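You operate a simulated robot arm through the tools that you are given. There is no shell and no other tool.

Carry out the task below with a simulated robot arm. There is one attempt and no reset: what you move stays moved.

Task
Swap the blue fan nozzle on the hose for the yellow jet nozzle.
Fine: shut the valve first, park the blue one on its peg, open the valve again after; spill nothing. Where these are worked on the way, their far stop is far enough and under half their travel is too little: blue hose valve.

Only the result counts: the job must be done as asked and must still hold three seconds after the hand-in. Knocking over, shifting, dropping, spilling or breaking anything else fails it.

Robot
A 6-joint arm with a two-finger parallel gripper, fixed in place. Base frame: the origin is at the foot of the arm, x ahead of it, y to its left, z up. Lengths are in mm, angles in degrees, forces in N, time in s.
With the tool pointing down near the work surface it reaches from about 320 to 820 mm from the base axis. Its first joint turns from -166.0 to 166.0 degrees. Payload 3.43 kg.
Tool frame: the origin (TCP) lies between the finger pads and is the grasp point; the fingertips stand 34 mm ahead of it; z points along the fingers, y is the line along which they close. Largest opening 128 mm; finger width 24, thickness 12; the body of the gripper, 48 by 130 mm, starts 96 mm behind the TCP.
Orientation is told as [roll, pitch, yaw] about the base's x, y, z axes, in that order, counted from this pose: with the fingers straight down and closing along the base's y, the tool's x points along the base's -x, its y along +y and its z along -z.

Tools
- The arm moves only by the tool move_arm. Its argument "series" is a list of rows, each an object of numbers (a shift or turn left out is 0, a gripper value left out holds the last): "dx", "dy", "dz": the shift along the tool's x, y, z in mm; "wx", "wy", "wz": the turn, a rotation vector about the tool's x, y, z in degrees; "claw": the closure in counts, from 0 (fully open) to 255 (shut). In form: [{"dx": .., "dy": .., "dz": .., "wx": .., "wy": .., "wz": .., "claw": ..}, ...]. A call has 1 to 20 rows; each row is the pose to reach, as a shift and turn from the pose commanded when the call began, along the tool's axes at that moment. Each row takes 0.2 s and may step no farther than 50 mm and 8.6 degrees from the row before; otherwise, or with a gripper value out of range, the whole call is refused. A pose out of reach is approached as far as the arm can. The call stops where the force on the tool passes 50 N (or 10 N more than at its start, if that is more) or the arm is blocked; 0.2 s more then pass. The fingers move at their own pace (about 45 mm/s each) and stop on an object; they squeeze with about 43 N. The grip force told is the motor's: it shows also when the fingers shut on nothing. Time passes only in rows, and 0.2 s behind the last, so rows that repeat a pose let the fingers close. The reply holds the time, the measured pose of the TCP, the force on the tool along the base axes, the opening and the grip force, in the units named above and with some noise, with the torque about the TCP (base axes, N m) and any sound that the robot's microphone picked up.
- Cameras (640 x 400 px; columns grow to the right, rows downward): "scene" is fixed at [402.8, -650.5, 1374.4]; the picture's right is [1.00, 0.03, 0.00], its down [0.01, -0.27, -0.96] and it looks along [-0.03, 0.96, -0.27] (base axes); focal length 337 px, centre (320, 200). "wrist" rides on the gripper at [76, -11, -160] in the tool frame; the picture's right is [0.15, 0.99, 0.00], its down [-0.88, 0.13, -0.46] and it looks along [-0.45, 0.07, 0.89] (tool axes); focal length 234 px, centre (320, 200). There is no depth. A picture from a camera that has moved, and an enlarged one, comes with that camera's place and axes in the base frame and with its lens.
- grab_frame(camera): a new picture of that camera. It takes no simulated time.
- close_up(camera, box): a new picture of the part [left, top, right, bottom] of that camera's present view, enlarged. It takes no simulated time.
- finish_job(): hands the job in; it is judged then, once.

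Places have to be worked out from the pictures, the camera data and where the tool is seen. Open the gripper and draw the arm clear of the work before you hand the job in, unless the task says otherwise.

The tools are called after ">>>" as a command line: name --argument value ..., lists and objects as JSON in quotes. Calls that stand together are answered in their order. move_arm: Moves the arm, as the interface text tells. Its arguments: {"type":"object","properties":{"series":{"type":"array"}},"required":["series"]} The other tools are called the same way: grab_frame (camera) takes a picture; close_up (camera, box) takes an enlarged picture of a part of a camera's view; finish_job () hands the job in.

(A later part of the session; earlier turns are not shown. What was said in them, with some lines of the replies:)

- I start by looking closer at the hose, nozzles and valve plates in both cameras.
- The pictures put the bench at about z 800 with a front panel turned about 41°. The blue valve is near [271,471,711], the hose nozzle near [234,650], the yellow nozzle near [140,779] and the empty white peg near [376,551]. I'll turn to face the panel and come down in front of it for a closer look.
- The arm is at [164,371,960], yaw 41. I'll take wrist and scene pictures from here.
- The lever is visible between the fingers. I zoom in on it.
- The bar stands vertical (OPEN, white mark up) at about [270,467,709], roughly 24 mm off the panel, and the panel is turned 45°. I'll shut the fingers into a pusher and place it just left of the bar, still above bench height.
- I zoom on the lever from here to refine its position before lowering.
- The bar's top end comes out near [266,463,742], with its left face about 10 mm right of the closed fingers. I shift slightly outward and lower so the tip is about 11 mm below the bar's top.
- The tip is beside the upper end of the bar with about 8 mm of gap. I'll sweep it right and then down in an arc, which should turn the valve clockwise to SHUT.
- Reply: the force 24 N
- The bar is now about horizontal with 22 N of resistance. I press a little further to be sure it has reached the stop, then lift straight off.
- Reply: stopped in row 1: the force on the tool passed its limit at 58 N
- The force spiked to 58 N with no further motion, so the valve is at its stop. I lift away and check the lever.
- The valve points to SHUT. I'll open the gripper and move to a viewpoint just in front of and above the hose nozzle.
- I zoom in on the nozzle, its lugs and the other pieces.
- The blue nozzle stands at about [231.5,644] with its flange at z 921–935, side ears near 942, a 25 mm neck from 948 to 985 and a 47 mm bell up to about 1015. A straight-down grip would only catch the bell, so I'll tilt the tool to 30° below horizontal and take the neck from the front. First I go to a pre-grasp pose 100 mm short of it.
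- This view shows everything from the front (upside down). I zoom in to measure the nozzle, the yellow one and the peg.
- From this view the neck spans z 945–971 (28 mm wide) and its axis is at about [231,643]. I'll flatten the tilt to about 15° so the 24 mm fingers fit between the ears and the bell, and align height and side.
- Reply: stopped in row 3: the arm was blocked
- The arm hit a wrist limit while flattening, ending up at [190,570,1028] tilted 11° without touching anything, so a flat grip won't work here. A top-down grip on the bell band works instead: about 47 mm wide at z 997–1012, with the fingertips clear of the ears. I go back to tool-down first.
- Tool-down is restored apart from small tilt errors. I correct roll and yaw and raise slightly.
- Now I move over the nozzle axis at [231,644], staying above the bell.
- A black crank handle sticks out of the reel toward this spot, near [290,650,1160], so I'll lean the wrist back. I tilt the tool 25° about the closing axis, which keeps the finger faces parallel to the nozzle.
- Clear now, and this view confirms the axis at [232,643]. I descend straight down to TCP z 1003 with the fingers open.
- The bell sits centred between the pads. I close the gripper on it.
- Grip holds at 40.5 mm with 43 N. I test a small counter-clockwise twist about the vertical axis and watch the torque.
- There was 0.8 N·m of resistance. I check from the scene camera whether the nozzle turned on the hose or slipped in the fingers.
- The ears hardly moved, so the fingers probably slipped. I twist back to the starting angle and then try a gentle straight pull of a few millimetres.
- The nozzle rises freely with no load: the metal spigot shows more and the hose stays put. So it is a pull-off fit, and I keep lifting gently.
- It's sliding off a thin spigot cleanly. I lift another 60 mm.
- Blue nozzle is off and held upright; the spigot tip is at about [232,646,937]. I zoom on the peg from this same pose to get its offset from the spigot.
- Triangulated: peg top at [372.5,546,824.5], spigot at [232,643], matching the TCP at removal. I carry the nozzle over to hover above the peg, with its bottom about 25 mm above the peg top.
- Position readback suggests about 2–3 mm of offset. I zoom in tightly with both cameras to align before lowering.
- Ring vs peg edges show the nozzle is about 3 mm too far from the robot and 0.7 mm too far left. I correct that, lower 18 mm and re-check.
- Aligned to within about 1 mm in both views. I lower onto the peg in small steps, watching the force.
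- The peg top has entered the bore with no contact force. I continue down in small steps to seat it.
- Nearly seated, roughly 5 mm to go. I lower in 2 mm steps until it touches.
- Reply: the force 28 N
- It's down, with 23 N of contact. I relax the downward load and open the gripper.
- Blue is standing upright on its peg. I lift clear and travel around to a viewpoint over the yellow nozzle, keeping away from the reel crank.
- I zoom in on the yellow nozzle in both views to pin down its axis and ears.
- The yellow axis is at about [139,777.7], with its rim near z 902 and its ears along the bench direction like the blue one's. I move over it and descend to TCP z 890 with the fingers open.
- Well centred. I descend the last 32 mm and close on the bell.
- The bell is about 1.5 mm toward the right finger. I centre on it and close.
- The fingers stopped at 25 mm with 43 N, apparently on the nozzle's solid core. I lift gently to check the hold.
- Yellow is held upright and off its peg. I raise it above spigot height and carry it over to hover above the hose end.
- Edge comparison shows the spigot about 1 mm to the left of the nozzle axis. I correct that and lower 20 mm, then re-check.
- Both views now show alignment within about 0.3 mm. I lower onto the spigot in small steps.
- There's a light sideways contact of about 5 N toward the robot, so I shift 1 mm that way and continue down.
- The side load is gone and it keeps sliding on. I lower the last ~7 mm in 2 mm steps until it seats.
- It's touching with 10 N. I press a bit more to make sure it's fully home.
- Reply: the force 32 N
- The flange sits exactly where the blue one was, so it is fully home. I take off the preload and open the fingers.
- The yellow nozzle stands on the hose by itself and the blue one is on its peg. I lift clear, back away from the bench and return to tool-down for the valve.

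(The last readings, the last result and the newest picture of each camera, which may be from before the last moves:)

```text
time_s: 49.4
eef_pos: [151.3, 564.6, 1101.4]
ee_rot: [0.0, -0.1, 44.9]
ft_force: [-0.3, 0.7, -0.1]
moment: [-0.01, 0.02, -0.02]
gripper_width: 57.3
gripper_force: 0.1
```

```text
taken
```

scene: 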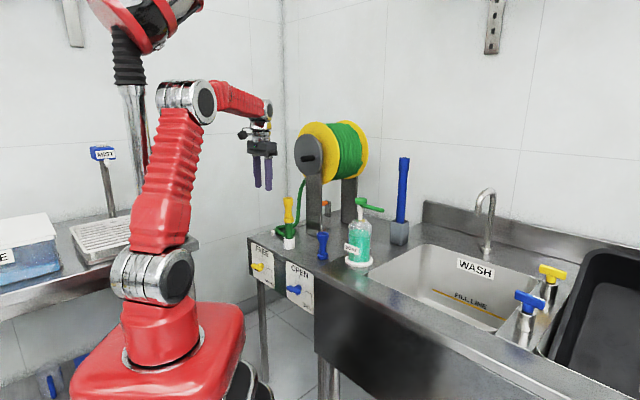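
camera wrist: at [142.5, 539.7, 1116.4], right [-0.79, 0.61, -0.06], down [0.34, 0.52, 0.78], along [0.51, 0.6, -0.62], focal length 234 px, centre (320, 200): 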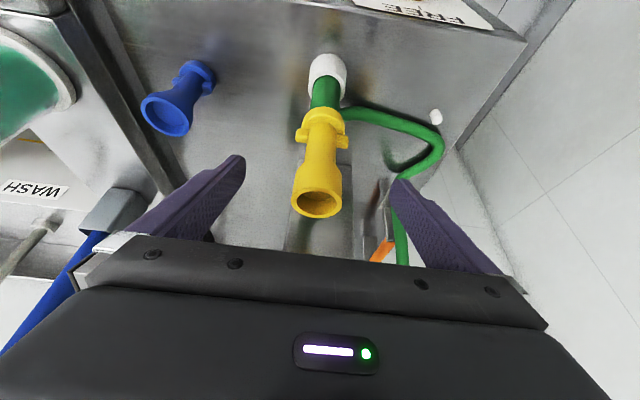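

Both nozzles look right. I shut the fingers and go down in front of the panel, above the left end of the valve bar.

>>> move_arm --series '[{"dy": -20, "dz": 40, "claw": 255}, {"dy": -40, "dz": 80}, {"dy": -60, "dz": 120}, {"dy": -80, "dz": 160}, {"dy": -100, "dz": 200}, {"dy": -119.3, "dz": 240}, {"dy": -119.3, "dz": 275}, {"dy": -119.3, "dz": 300}, {"dy": -119.3, "dz": 300}]'

>>> close_up --camera "wrist" --box '[250, 90, 370, 190]'

>>> close_up --camera "scene" --box '[270, 240, 330, 300]'

```text
time_s: 51.4
eef_pos: [235.4, 479.2, 802.3]
ee_rot: [0.0, 0.0, 45.0]
ft_force: [-0.1, 0.2, 0.2]
moment: [-0.01, 0.0, 0.0]
gripper_width: 0.0
gripper_force: 33.1
```

```text
4.00 times, centred on (310, 140) of wrist
camera zoom: at [190.7, 417.1, 962.4], right [-0.8, 0.6, 0.0], down [0.53, 0.71, 0.46], along [0.27, 0.37, -0.89], focal length 937 px, centre (360, 440)
```

zoom: 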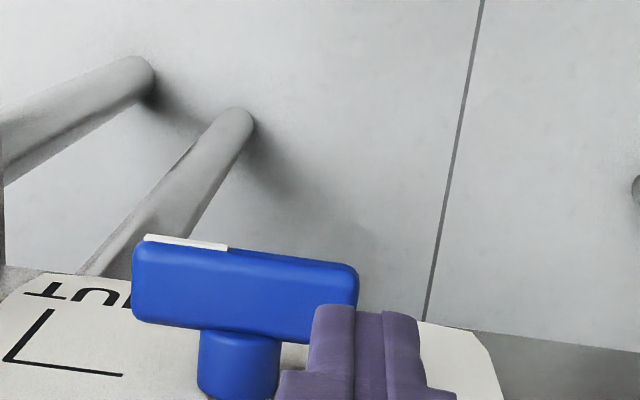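

```text
6.67 times, centred on (300, 270) of scene
camera zoom: at [402.8, -650.5, 1374.4], right [1.0, 0.03, 0.0], down [0.01, -0.27, -0.96], along [-0.03, 0.96, -0.27], focal length 2247 px, centre (453, -267)
```

zoom: 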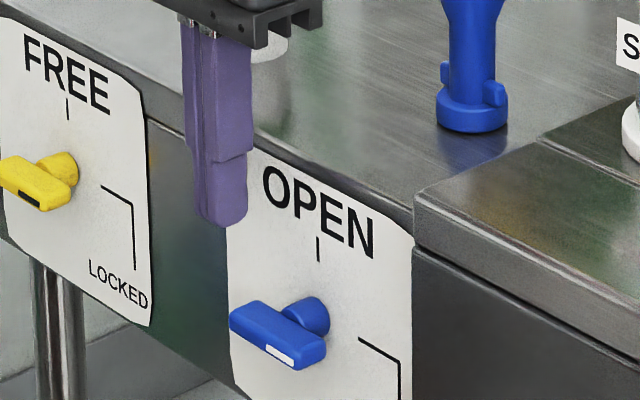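

The bar's left end is right under the fingertip (bar centre s about -141, z about 706). I push it down and around in an arc, turning the valve counter-clockwise back to OPEN.

>>> move_arm --series '[{"dz": 30}, {"dz": 55}, {"dz": 61.5}, {"dz": 67, "dy": 0.5}, {"dz": 72.5, "dy": -0.3}, {"dz": 77, "dy": -3.4}, {"dz": 80.4, "dy": -7.5}, {"dz": 82.8, "dy": -12.5}, {"dz": 82.8, "dy": -15}, {"dz": 82.8, "dy": -16.5}]'

>>> close_up --camera "scene" --box '[270, 240, 330, 300]'

>>> close_up --camera "wrist" --box '[250, 90, 370, 190]'

```text
time_s: 53.6
eef_pos: [244.2, 469.8, 720.7]
ee_rot: [0.0, 0.0, 45.0]
ft_force: [-43.0, 26.1, 5.0]
moment: [0.41, 0.54, 0.18]
gripper_width: 0.1
gripper_force: 33.0
```

```text
6.67 times, centred on (300, 270) of scene
camera zoom: at [402.8, -650.5, 1374.4], right [1.0, 0.03, 0.0], down [0.01, -0.27, -0.96], along [-0.03, 0.96, -0.27], focal length 2247 px, centre (453, -267)
```

zoom: 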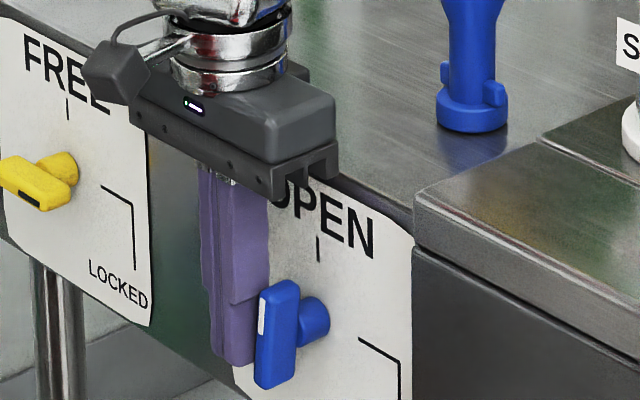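

```text
4.00 times, centred on (310, 140) of wrist
camera zoom: at [198.9, 408.1, 880.5], right [-0.8, 0.6, 0.0], down [0.53, 0.71, 0.46], along [0.27, 0.37, -0.89], focal length 937 px, centre (360, 440)
```

zoom: 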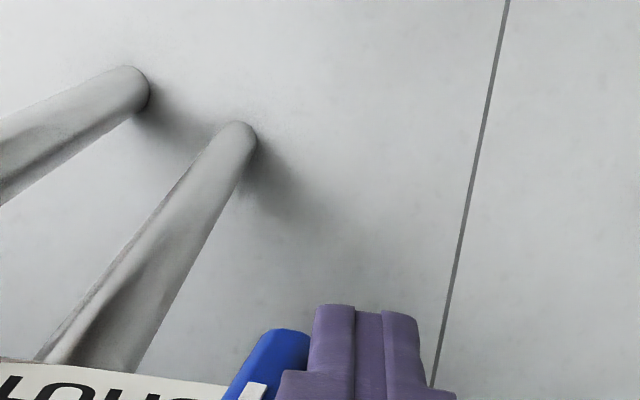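

The bar is vertical at its stop (50 N against it), mark up at OPEN. I back off to the left, lift away and check everything.

>>> move_arm --series '[{"dy": 6}, {"dy": 12}, {"dy": 14, "dx": 10, "dz": -30}, {"dy": 14, "dx": 20, "dz": -75}, {"dy": 14, "dx": 35, "dz": -120}, {"dy": 14, "dx": 55, "dz": -165}, {"dy": 14, "dx": 75, "dz": -210, "claw": 0}, {"dy": 14, "dx": 90, "dz": -255, "claw": 0}, {"dy": 14, "dx": 100, "dz": -300, "claw": 0}, {"dy": 14, "dx": 100, "dz": -340, "claw": 0}, {"dy": 14, "dx": 100, "dz": -360, "claw": 0}]'

>>> close_up --camera "scene" --box '[235, 180, 375, 310]'

>>> close_up --camera "scene" --box '[255, 185, 335, 270]'

>>> grab_frame --camera "scene"

>>> grab_frame --camera "wrist"

```text
time_s: 56.0
eef_pos: [166.0, 404.7, 1082.1]
ee_rot: [0.0, 0.0, 44.8]
ft_force: [-0.4, 0.6, 0.0]
moment: [-0.02, -0.02, -0.03]
gripper_width: 104.8
gripper_force: 0.1
```

```text
3.08 times, centred on (305, 245) of scene
camera zoom: at [402.8, -650.5, 1374.4], right [1.0, 0.03, 0.0], down [0.01, -0.27, -0.96], along [-0.03, 0.96, -0.27], focal length 1037 px, centre (366, 62)
```

zoom: 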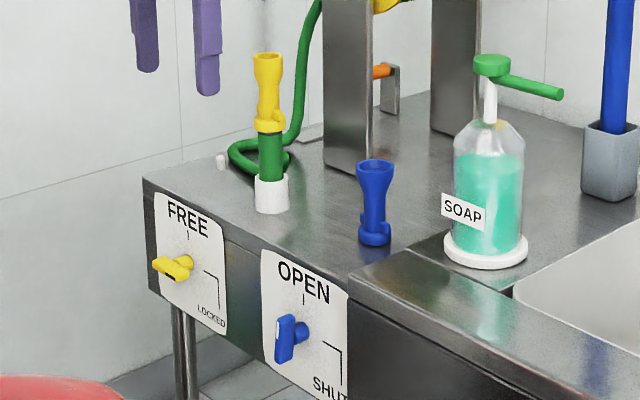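

```text
4.71 times, centred on (295, 228) of scene
camera zoom: at [402.8, -650.5, 1374.4], right [1.0, 0.03, 0.0], down [0.01, -0.27, -0.96], along [-0.03, 0.96, -0.27], focal length 1586 px, centre (438, 71)
```

zoom: 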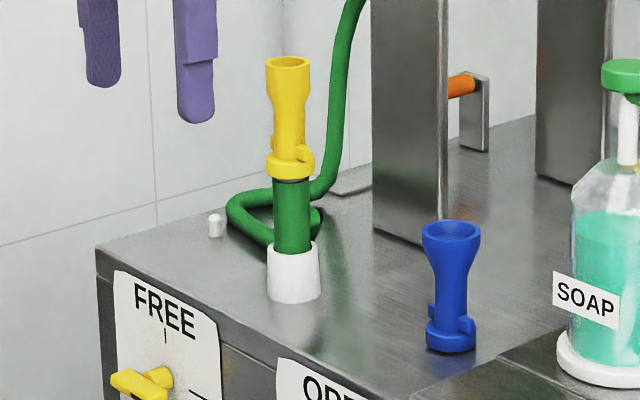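

```text
taken
```

scene: 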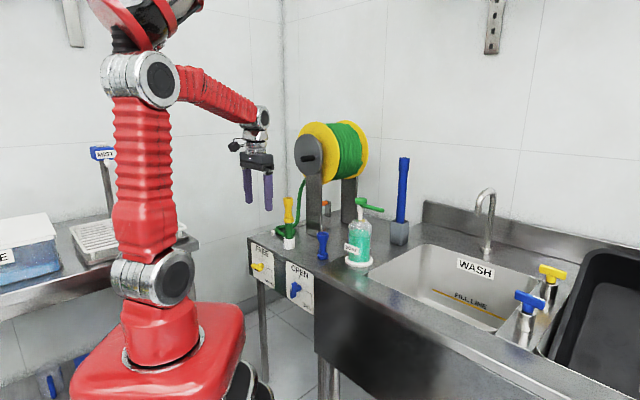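

```text
taken
camera wrist: at [120.6, 343.3, 1241.8], right [-0.8, 0.6, 0.0], down [0.53, 0.71, 0.46], along [0.27, 0.36, -0.89], focal length 234 px, centre (320, 200)
```

wrist: 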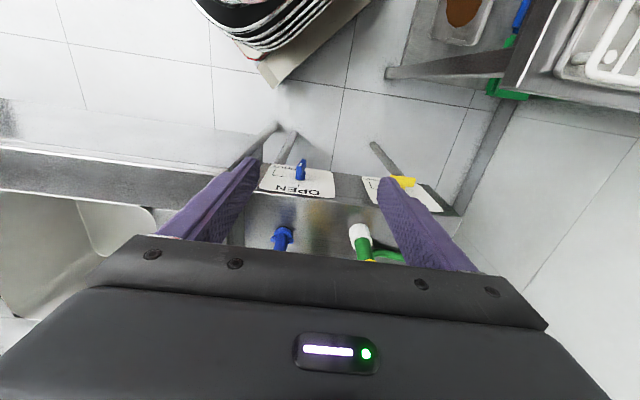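

The valve bar may not be exactly vertical, so I zoom in to check it before handing in.

>>> close_up --camera "scene" --box '[270, 250, 330, 310]'

>>> close_up --camera "wrist" --box '[250, 145, 350, 215]'

```text
6.67 times, centred on (300, 280) of scene
camera zoom: at [402.8, -650.5, 1374.4], right [1.0, 0.03, 0.0], down [0.01, -0.27, -0.96], along [-0.03, 0.96, -0.27], focal length 2247 px, centre (453, -333)
```

zoom: 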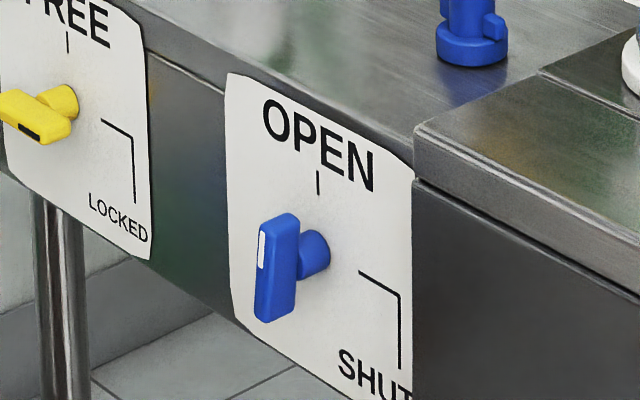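

```text
5.71 times, centred on (300, 180) of wrist
camera zoom: at [120.6, 343.3, 1241.8], right [-0.8, 0.6, 0.0], down [0.53, 0.71, 0.46], along [0.27, 0.36, -0.89], focal length 1338 px, centre (434, 314)
```

zoom: 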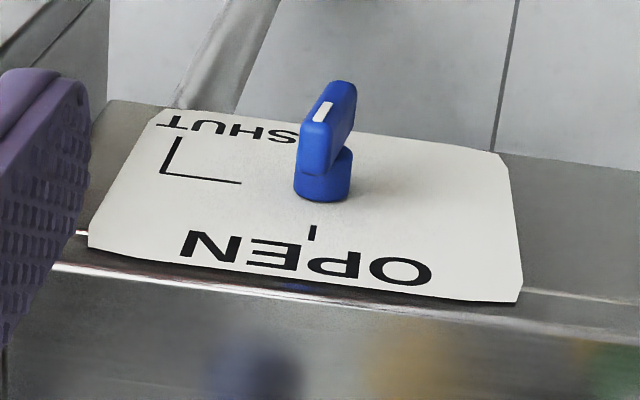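

The bar is about 5–6° short of vertical: the wider upper part of the fingers hit the bar's top. I'll finish by pushing the top end left from the right side, moving into position first.

>>> move_arm --series '[{"claw": 255, "dz": 40}, {"dx": -15, "dy": -10, "dz": 80}, {"dx": -30, "dy": -20, "dz": 120}, {"dx": -50, "dy": -32, "dz": 160}, {"dx": -72, "dy": -45, "dz": 200}, {"dx": -92, "dy": -55, "dz": 240}, {"dx": -101.5, "dy": -58.8, "dz": 270}, {"dx": -101.5, "dy": -58.8, "dz": 300}, {"dx": -101.5, "dy": -58.8, "dz": 326}, {"dx": -101.5, "dy": -58.8, "dz": 326}]'

>>> close_up --camera "scene" --box '[270, 240, 330, 300]'

>>> close_up --camera "wrist" --box '[250, 90, 430, 210]'

```text
time_s: 58.2
eef_pos: [279.7, 434.1, 753.5]
ee_rot: [0.0, 0.0, 45.0]
ft_force: [-0.3, -0.9, 0.8]
moment: [-0.01, 0.0, 0.01]
gripper_width: 0.0
gripper_force: 33.5
```

```text
6.67 times, centred on (300, 270) of scene
camera zoom: at [402.8, -650.5, 1374.4], right [1.0, 0.03, 0.0], down [0.01, -0.27, -0.96], along [-0.03, 0.96, -0.27], focal length 2247 px, centre (453, -267)
```

zoom: 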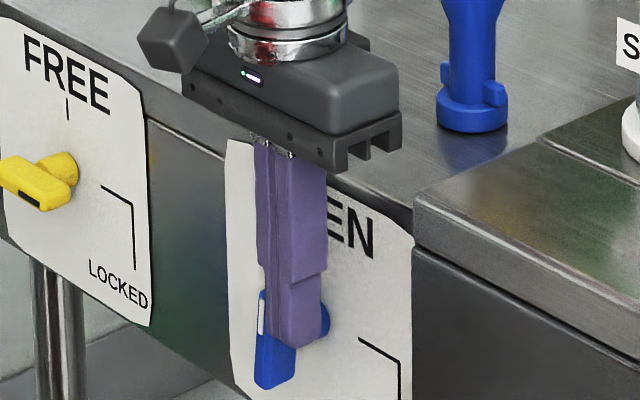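

```text
3.33 times, centred on (340, 150) of wrist
camera zoom: at [234.8, 373.0, 914.6], right [-0.8, 0.6, 0.0], down [0.53, 0.71, 0.46], along [0.27, 0.37, -0.89], focal length 781 px, centre (253, 367)
```

zoom: 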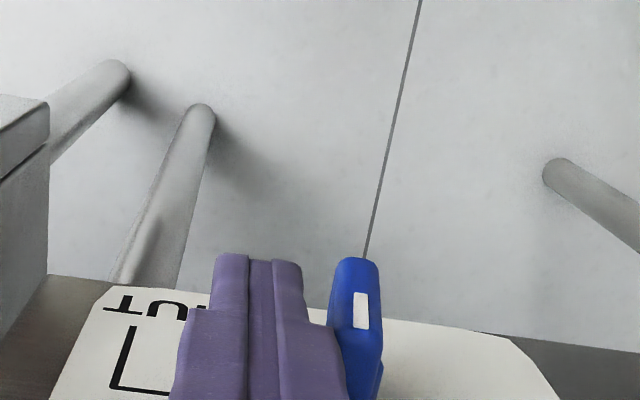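

The pusher is right of the bar, at its upper half. I push left in small steps until the stop.

>>> move_arm --series '[{"dy": 5}, {"dy": 8}, {"dy": 10}, {"dy": 12}, {"dy": 13.5}, {"dy": 15}, {"dy": 16}]'

>>> close_up --camera "scene" --box '[270, 250, 330, 310]'

>>> close_up --camera "wrist" --box '[250, 90, 430, 210]'

```text
time_s: 59.9
eef_pos: [271.2, 445.3, 755.7]
ee_rot: [-0.2, 0.1, 44.9]
ft_force: [7.7, -4.1, -4.2]
moment: [-0.12, -0.14, -0.04]
gripper_width: 0.0
gripper_force: 32.8
stopped in row 7: the force on the tool passed its limit at 53 N (the readings are from after the stop); the commanded pose is now the measured one
```

```text
6.67 times, centred on (300, 280) of scene
camera zoom: at [402.8, -650.5, 1374.4], right [1.0, 0.03, 0.0], down [0.01, -0.27, -0.96], along [-0.03, 0.96, -0.27], focal length 2247 px, centre (453, -333)
```

zoom: 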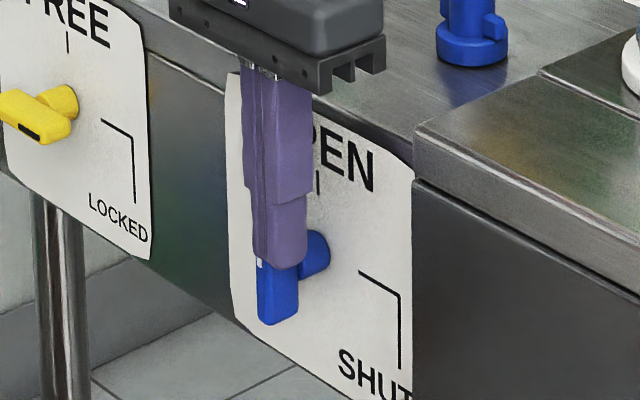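

```text
3.33 times, centred on (340, 150) of wrist
camera zoom: at [225.9, 384.7, 915.2], right [-0.8, 0.6, 0.0], down [0.53, 0.71, 0.45], along [0.27, 0.36, -0.89], focal length 781 px, centre (253, 367)
```

zoom: 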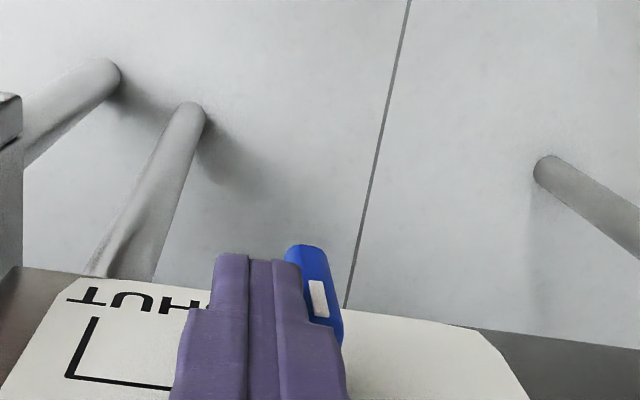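

The bar hit its stop (53 N). I move the pusher back right, then lift and retreat with the gripper open.

>>> move_arm --series '[{"dy": -6}, {"dy": -14}, {"dy": -14, "dx": 8, "dz": -35}, {"dy": -14, "dx": 20, "dz": -80}, {"dy": -14, "dx": 35, "dz": -125}, {"dy": -14, "dx": 55, "dz": -170}, {"dy": -5, "dx": 75, "dz": -210, "claw": 0}, {"dy": 5, "dx": 95, "dz": -250, "claw": 0}, {"dy": 10, "dx": 110, "dz": -290, "claw": 0}, {"dy": 10, "dx": 120, "dz": -330, "claw": 0}, {"dy": 10, "dx": 120, "dz": -350, "claw": 0}, {"dy": 10, "dx": 120, "dz": -350, "claw": 0}]'

>>> close_up --camera "scene" --box '[270, 250, 330, 310]'

>>> close_up --camera "scene" --box '[255, 185, 335, 270]'

>>> grab_frame --camera "scene"

```text
time_s: 62.5
eef_pos: [176.5, 367.9, 1107.9]
ee_rot: [-0.2, 0.1, 44.7]
ft_force: [-0.2, -0.4, 0.7]
moment: [0.01, 0.02, -0.01]
gripper_width: 122.5
gripper_force: 0.0
```

```text
6.67 times, centred on (300, 280) of scene
camera zoom: at [402.8, -650.5, 1374.4], right [1.0, 0.03, 0.0], down [0.01, -0.27, -0.96], along [-0.03, 0.96, -0.27], focal length 2247 px, centre (453, -333)
```

zoom: 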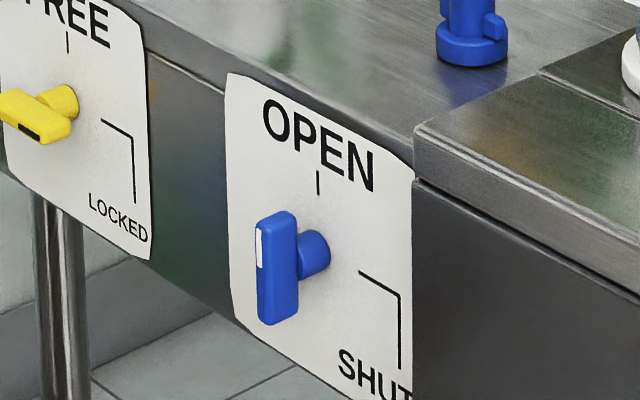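

```text
4.71 times, centred on (295, 228) of scene
camera zoom: at [402.8, -650.5, 1374.4], right [1.0, 0.03, 0.0], down [0.01, -0.27, -0.96], along [-0.03, 0.96, -0.27], focal length 1586 px, centre (438, 71)
```

zoom: 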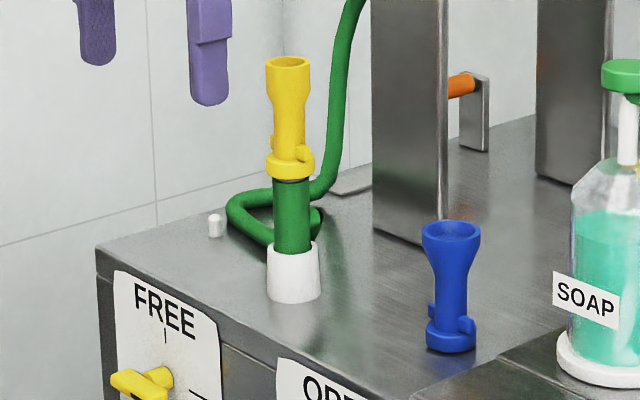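

```text
taken
```

scene: 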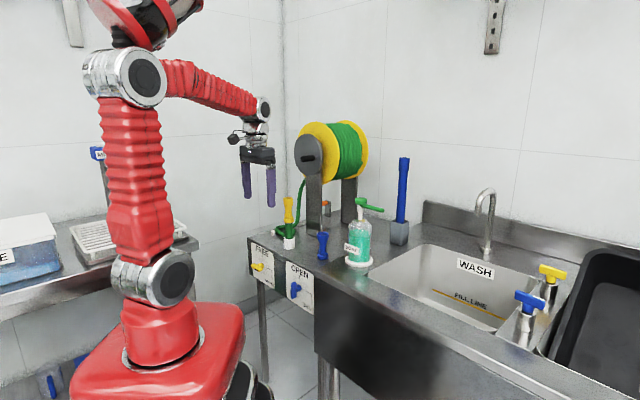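

The valve bar is back in its original vertical OPEN position, the yellow nozzle is upright on the hose, and the blue one is on its peg. No spill is visible, the gripper is open and the arm is clear, so I hand in.

>>> finish_job

```text
The job is handed in.
```

The yellow jet nozzle is now on the hose, the blue fan nozzle is on its peg, and I handed the job in with no verdict shown yet.

- **Valve:** I turned it to its SHUT stop before touching the nozzles and back to its OPEN stop at the end. My first push back to OPEN stopped about 5° short, so I pushed it again to the stop. In the last picture the bar stands as it did at the start.
- **Blue nozzle:** It lifted straight off the hose and stands upright on the empty white peg near the soap. A small test twist beforehand had no visible effect.
- **Yellow nozzle:** It is pressed fully home; its flange sits where the blue one's was. I did not twist it, because the blue one came off without any lock.
- **Surroundings:** No spill shows in any picture, and nothing else looks moved. The gripper is open and the arm is clear of the bench.
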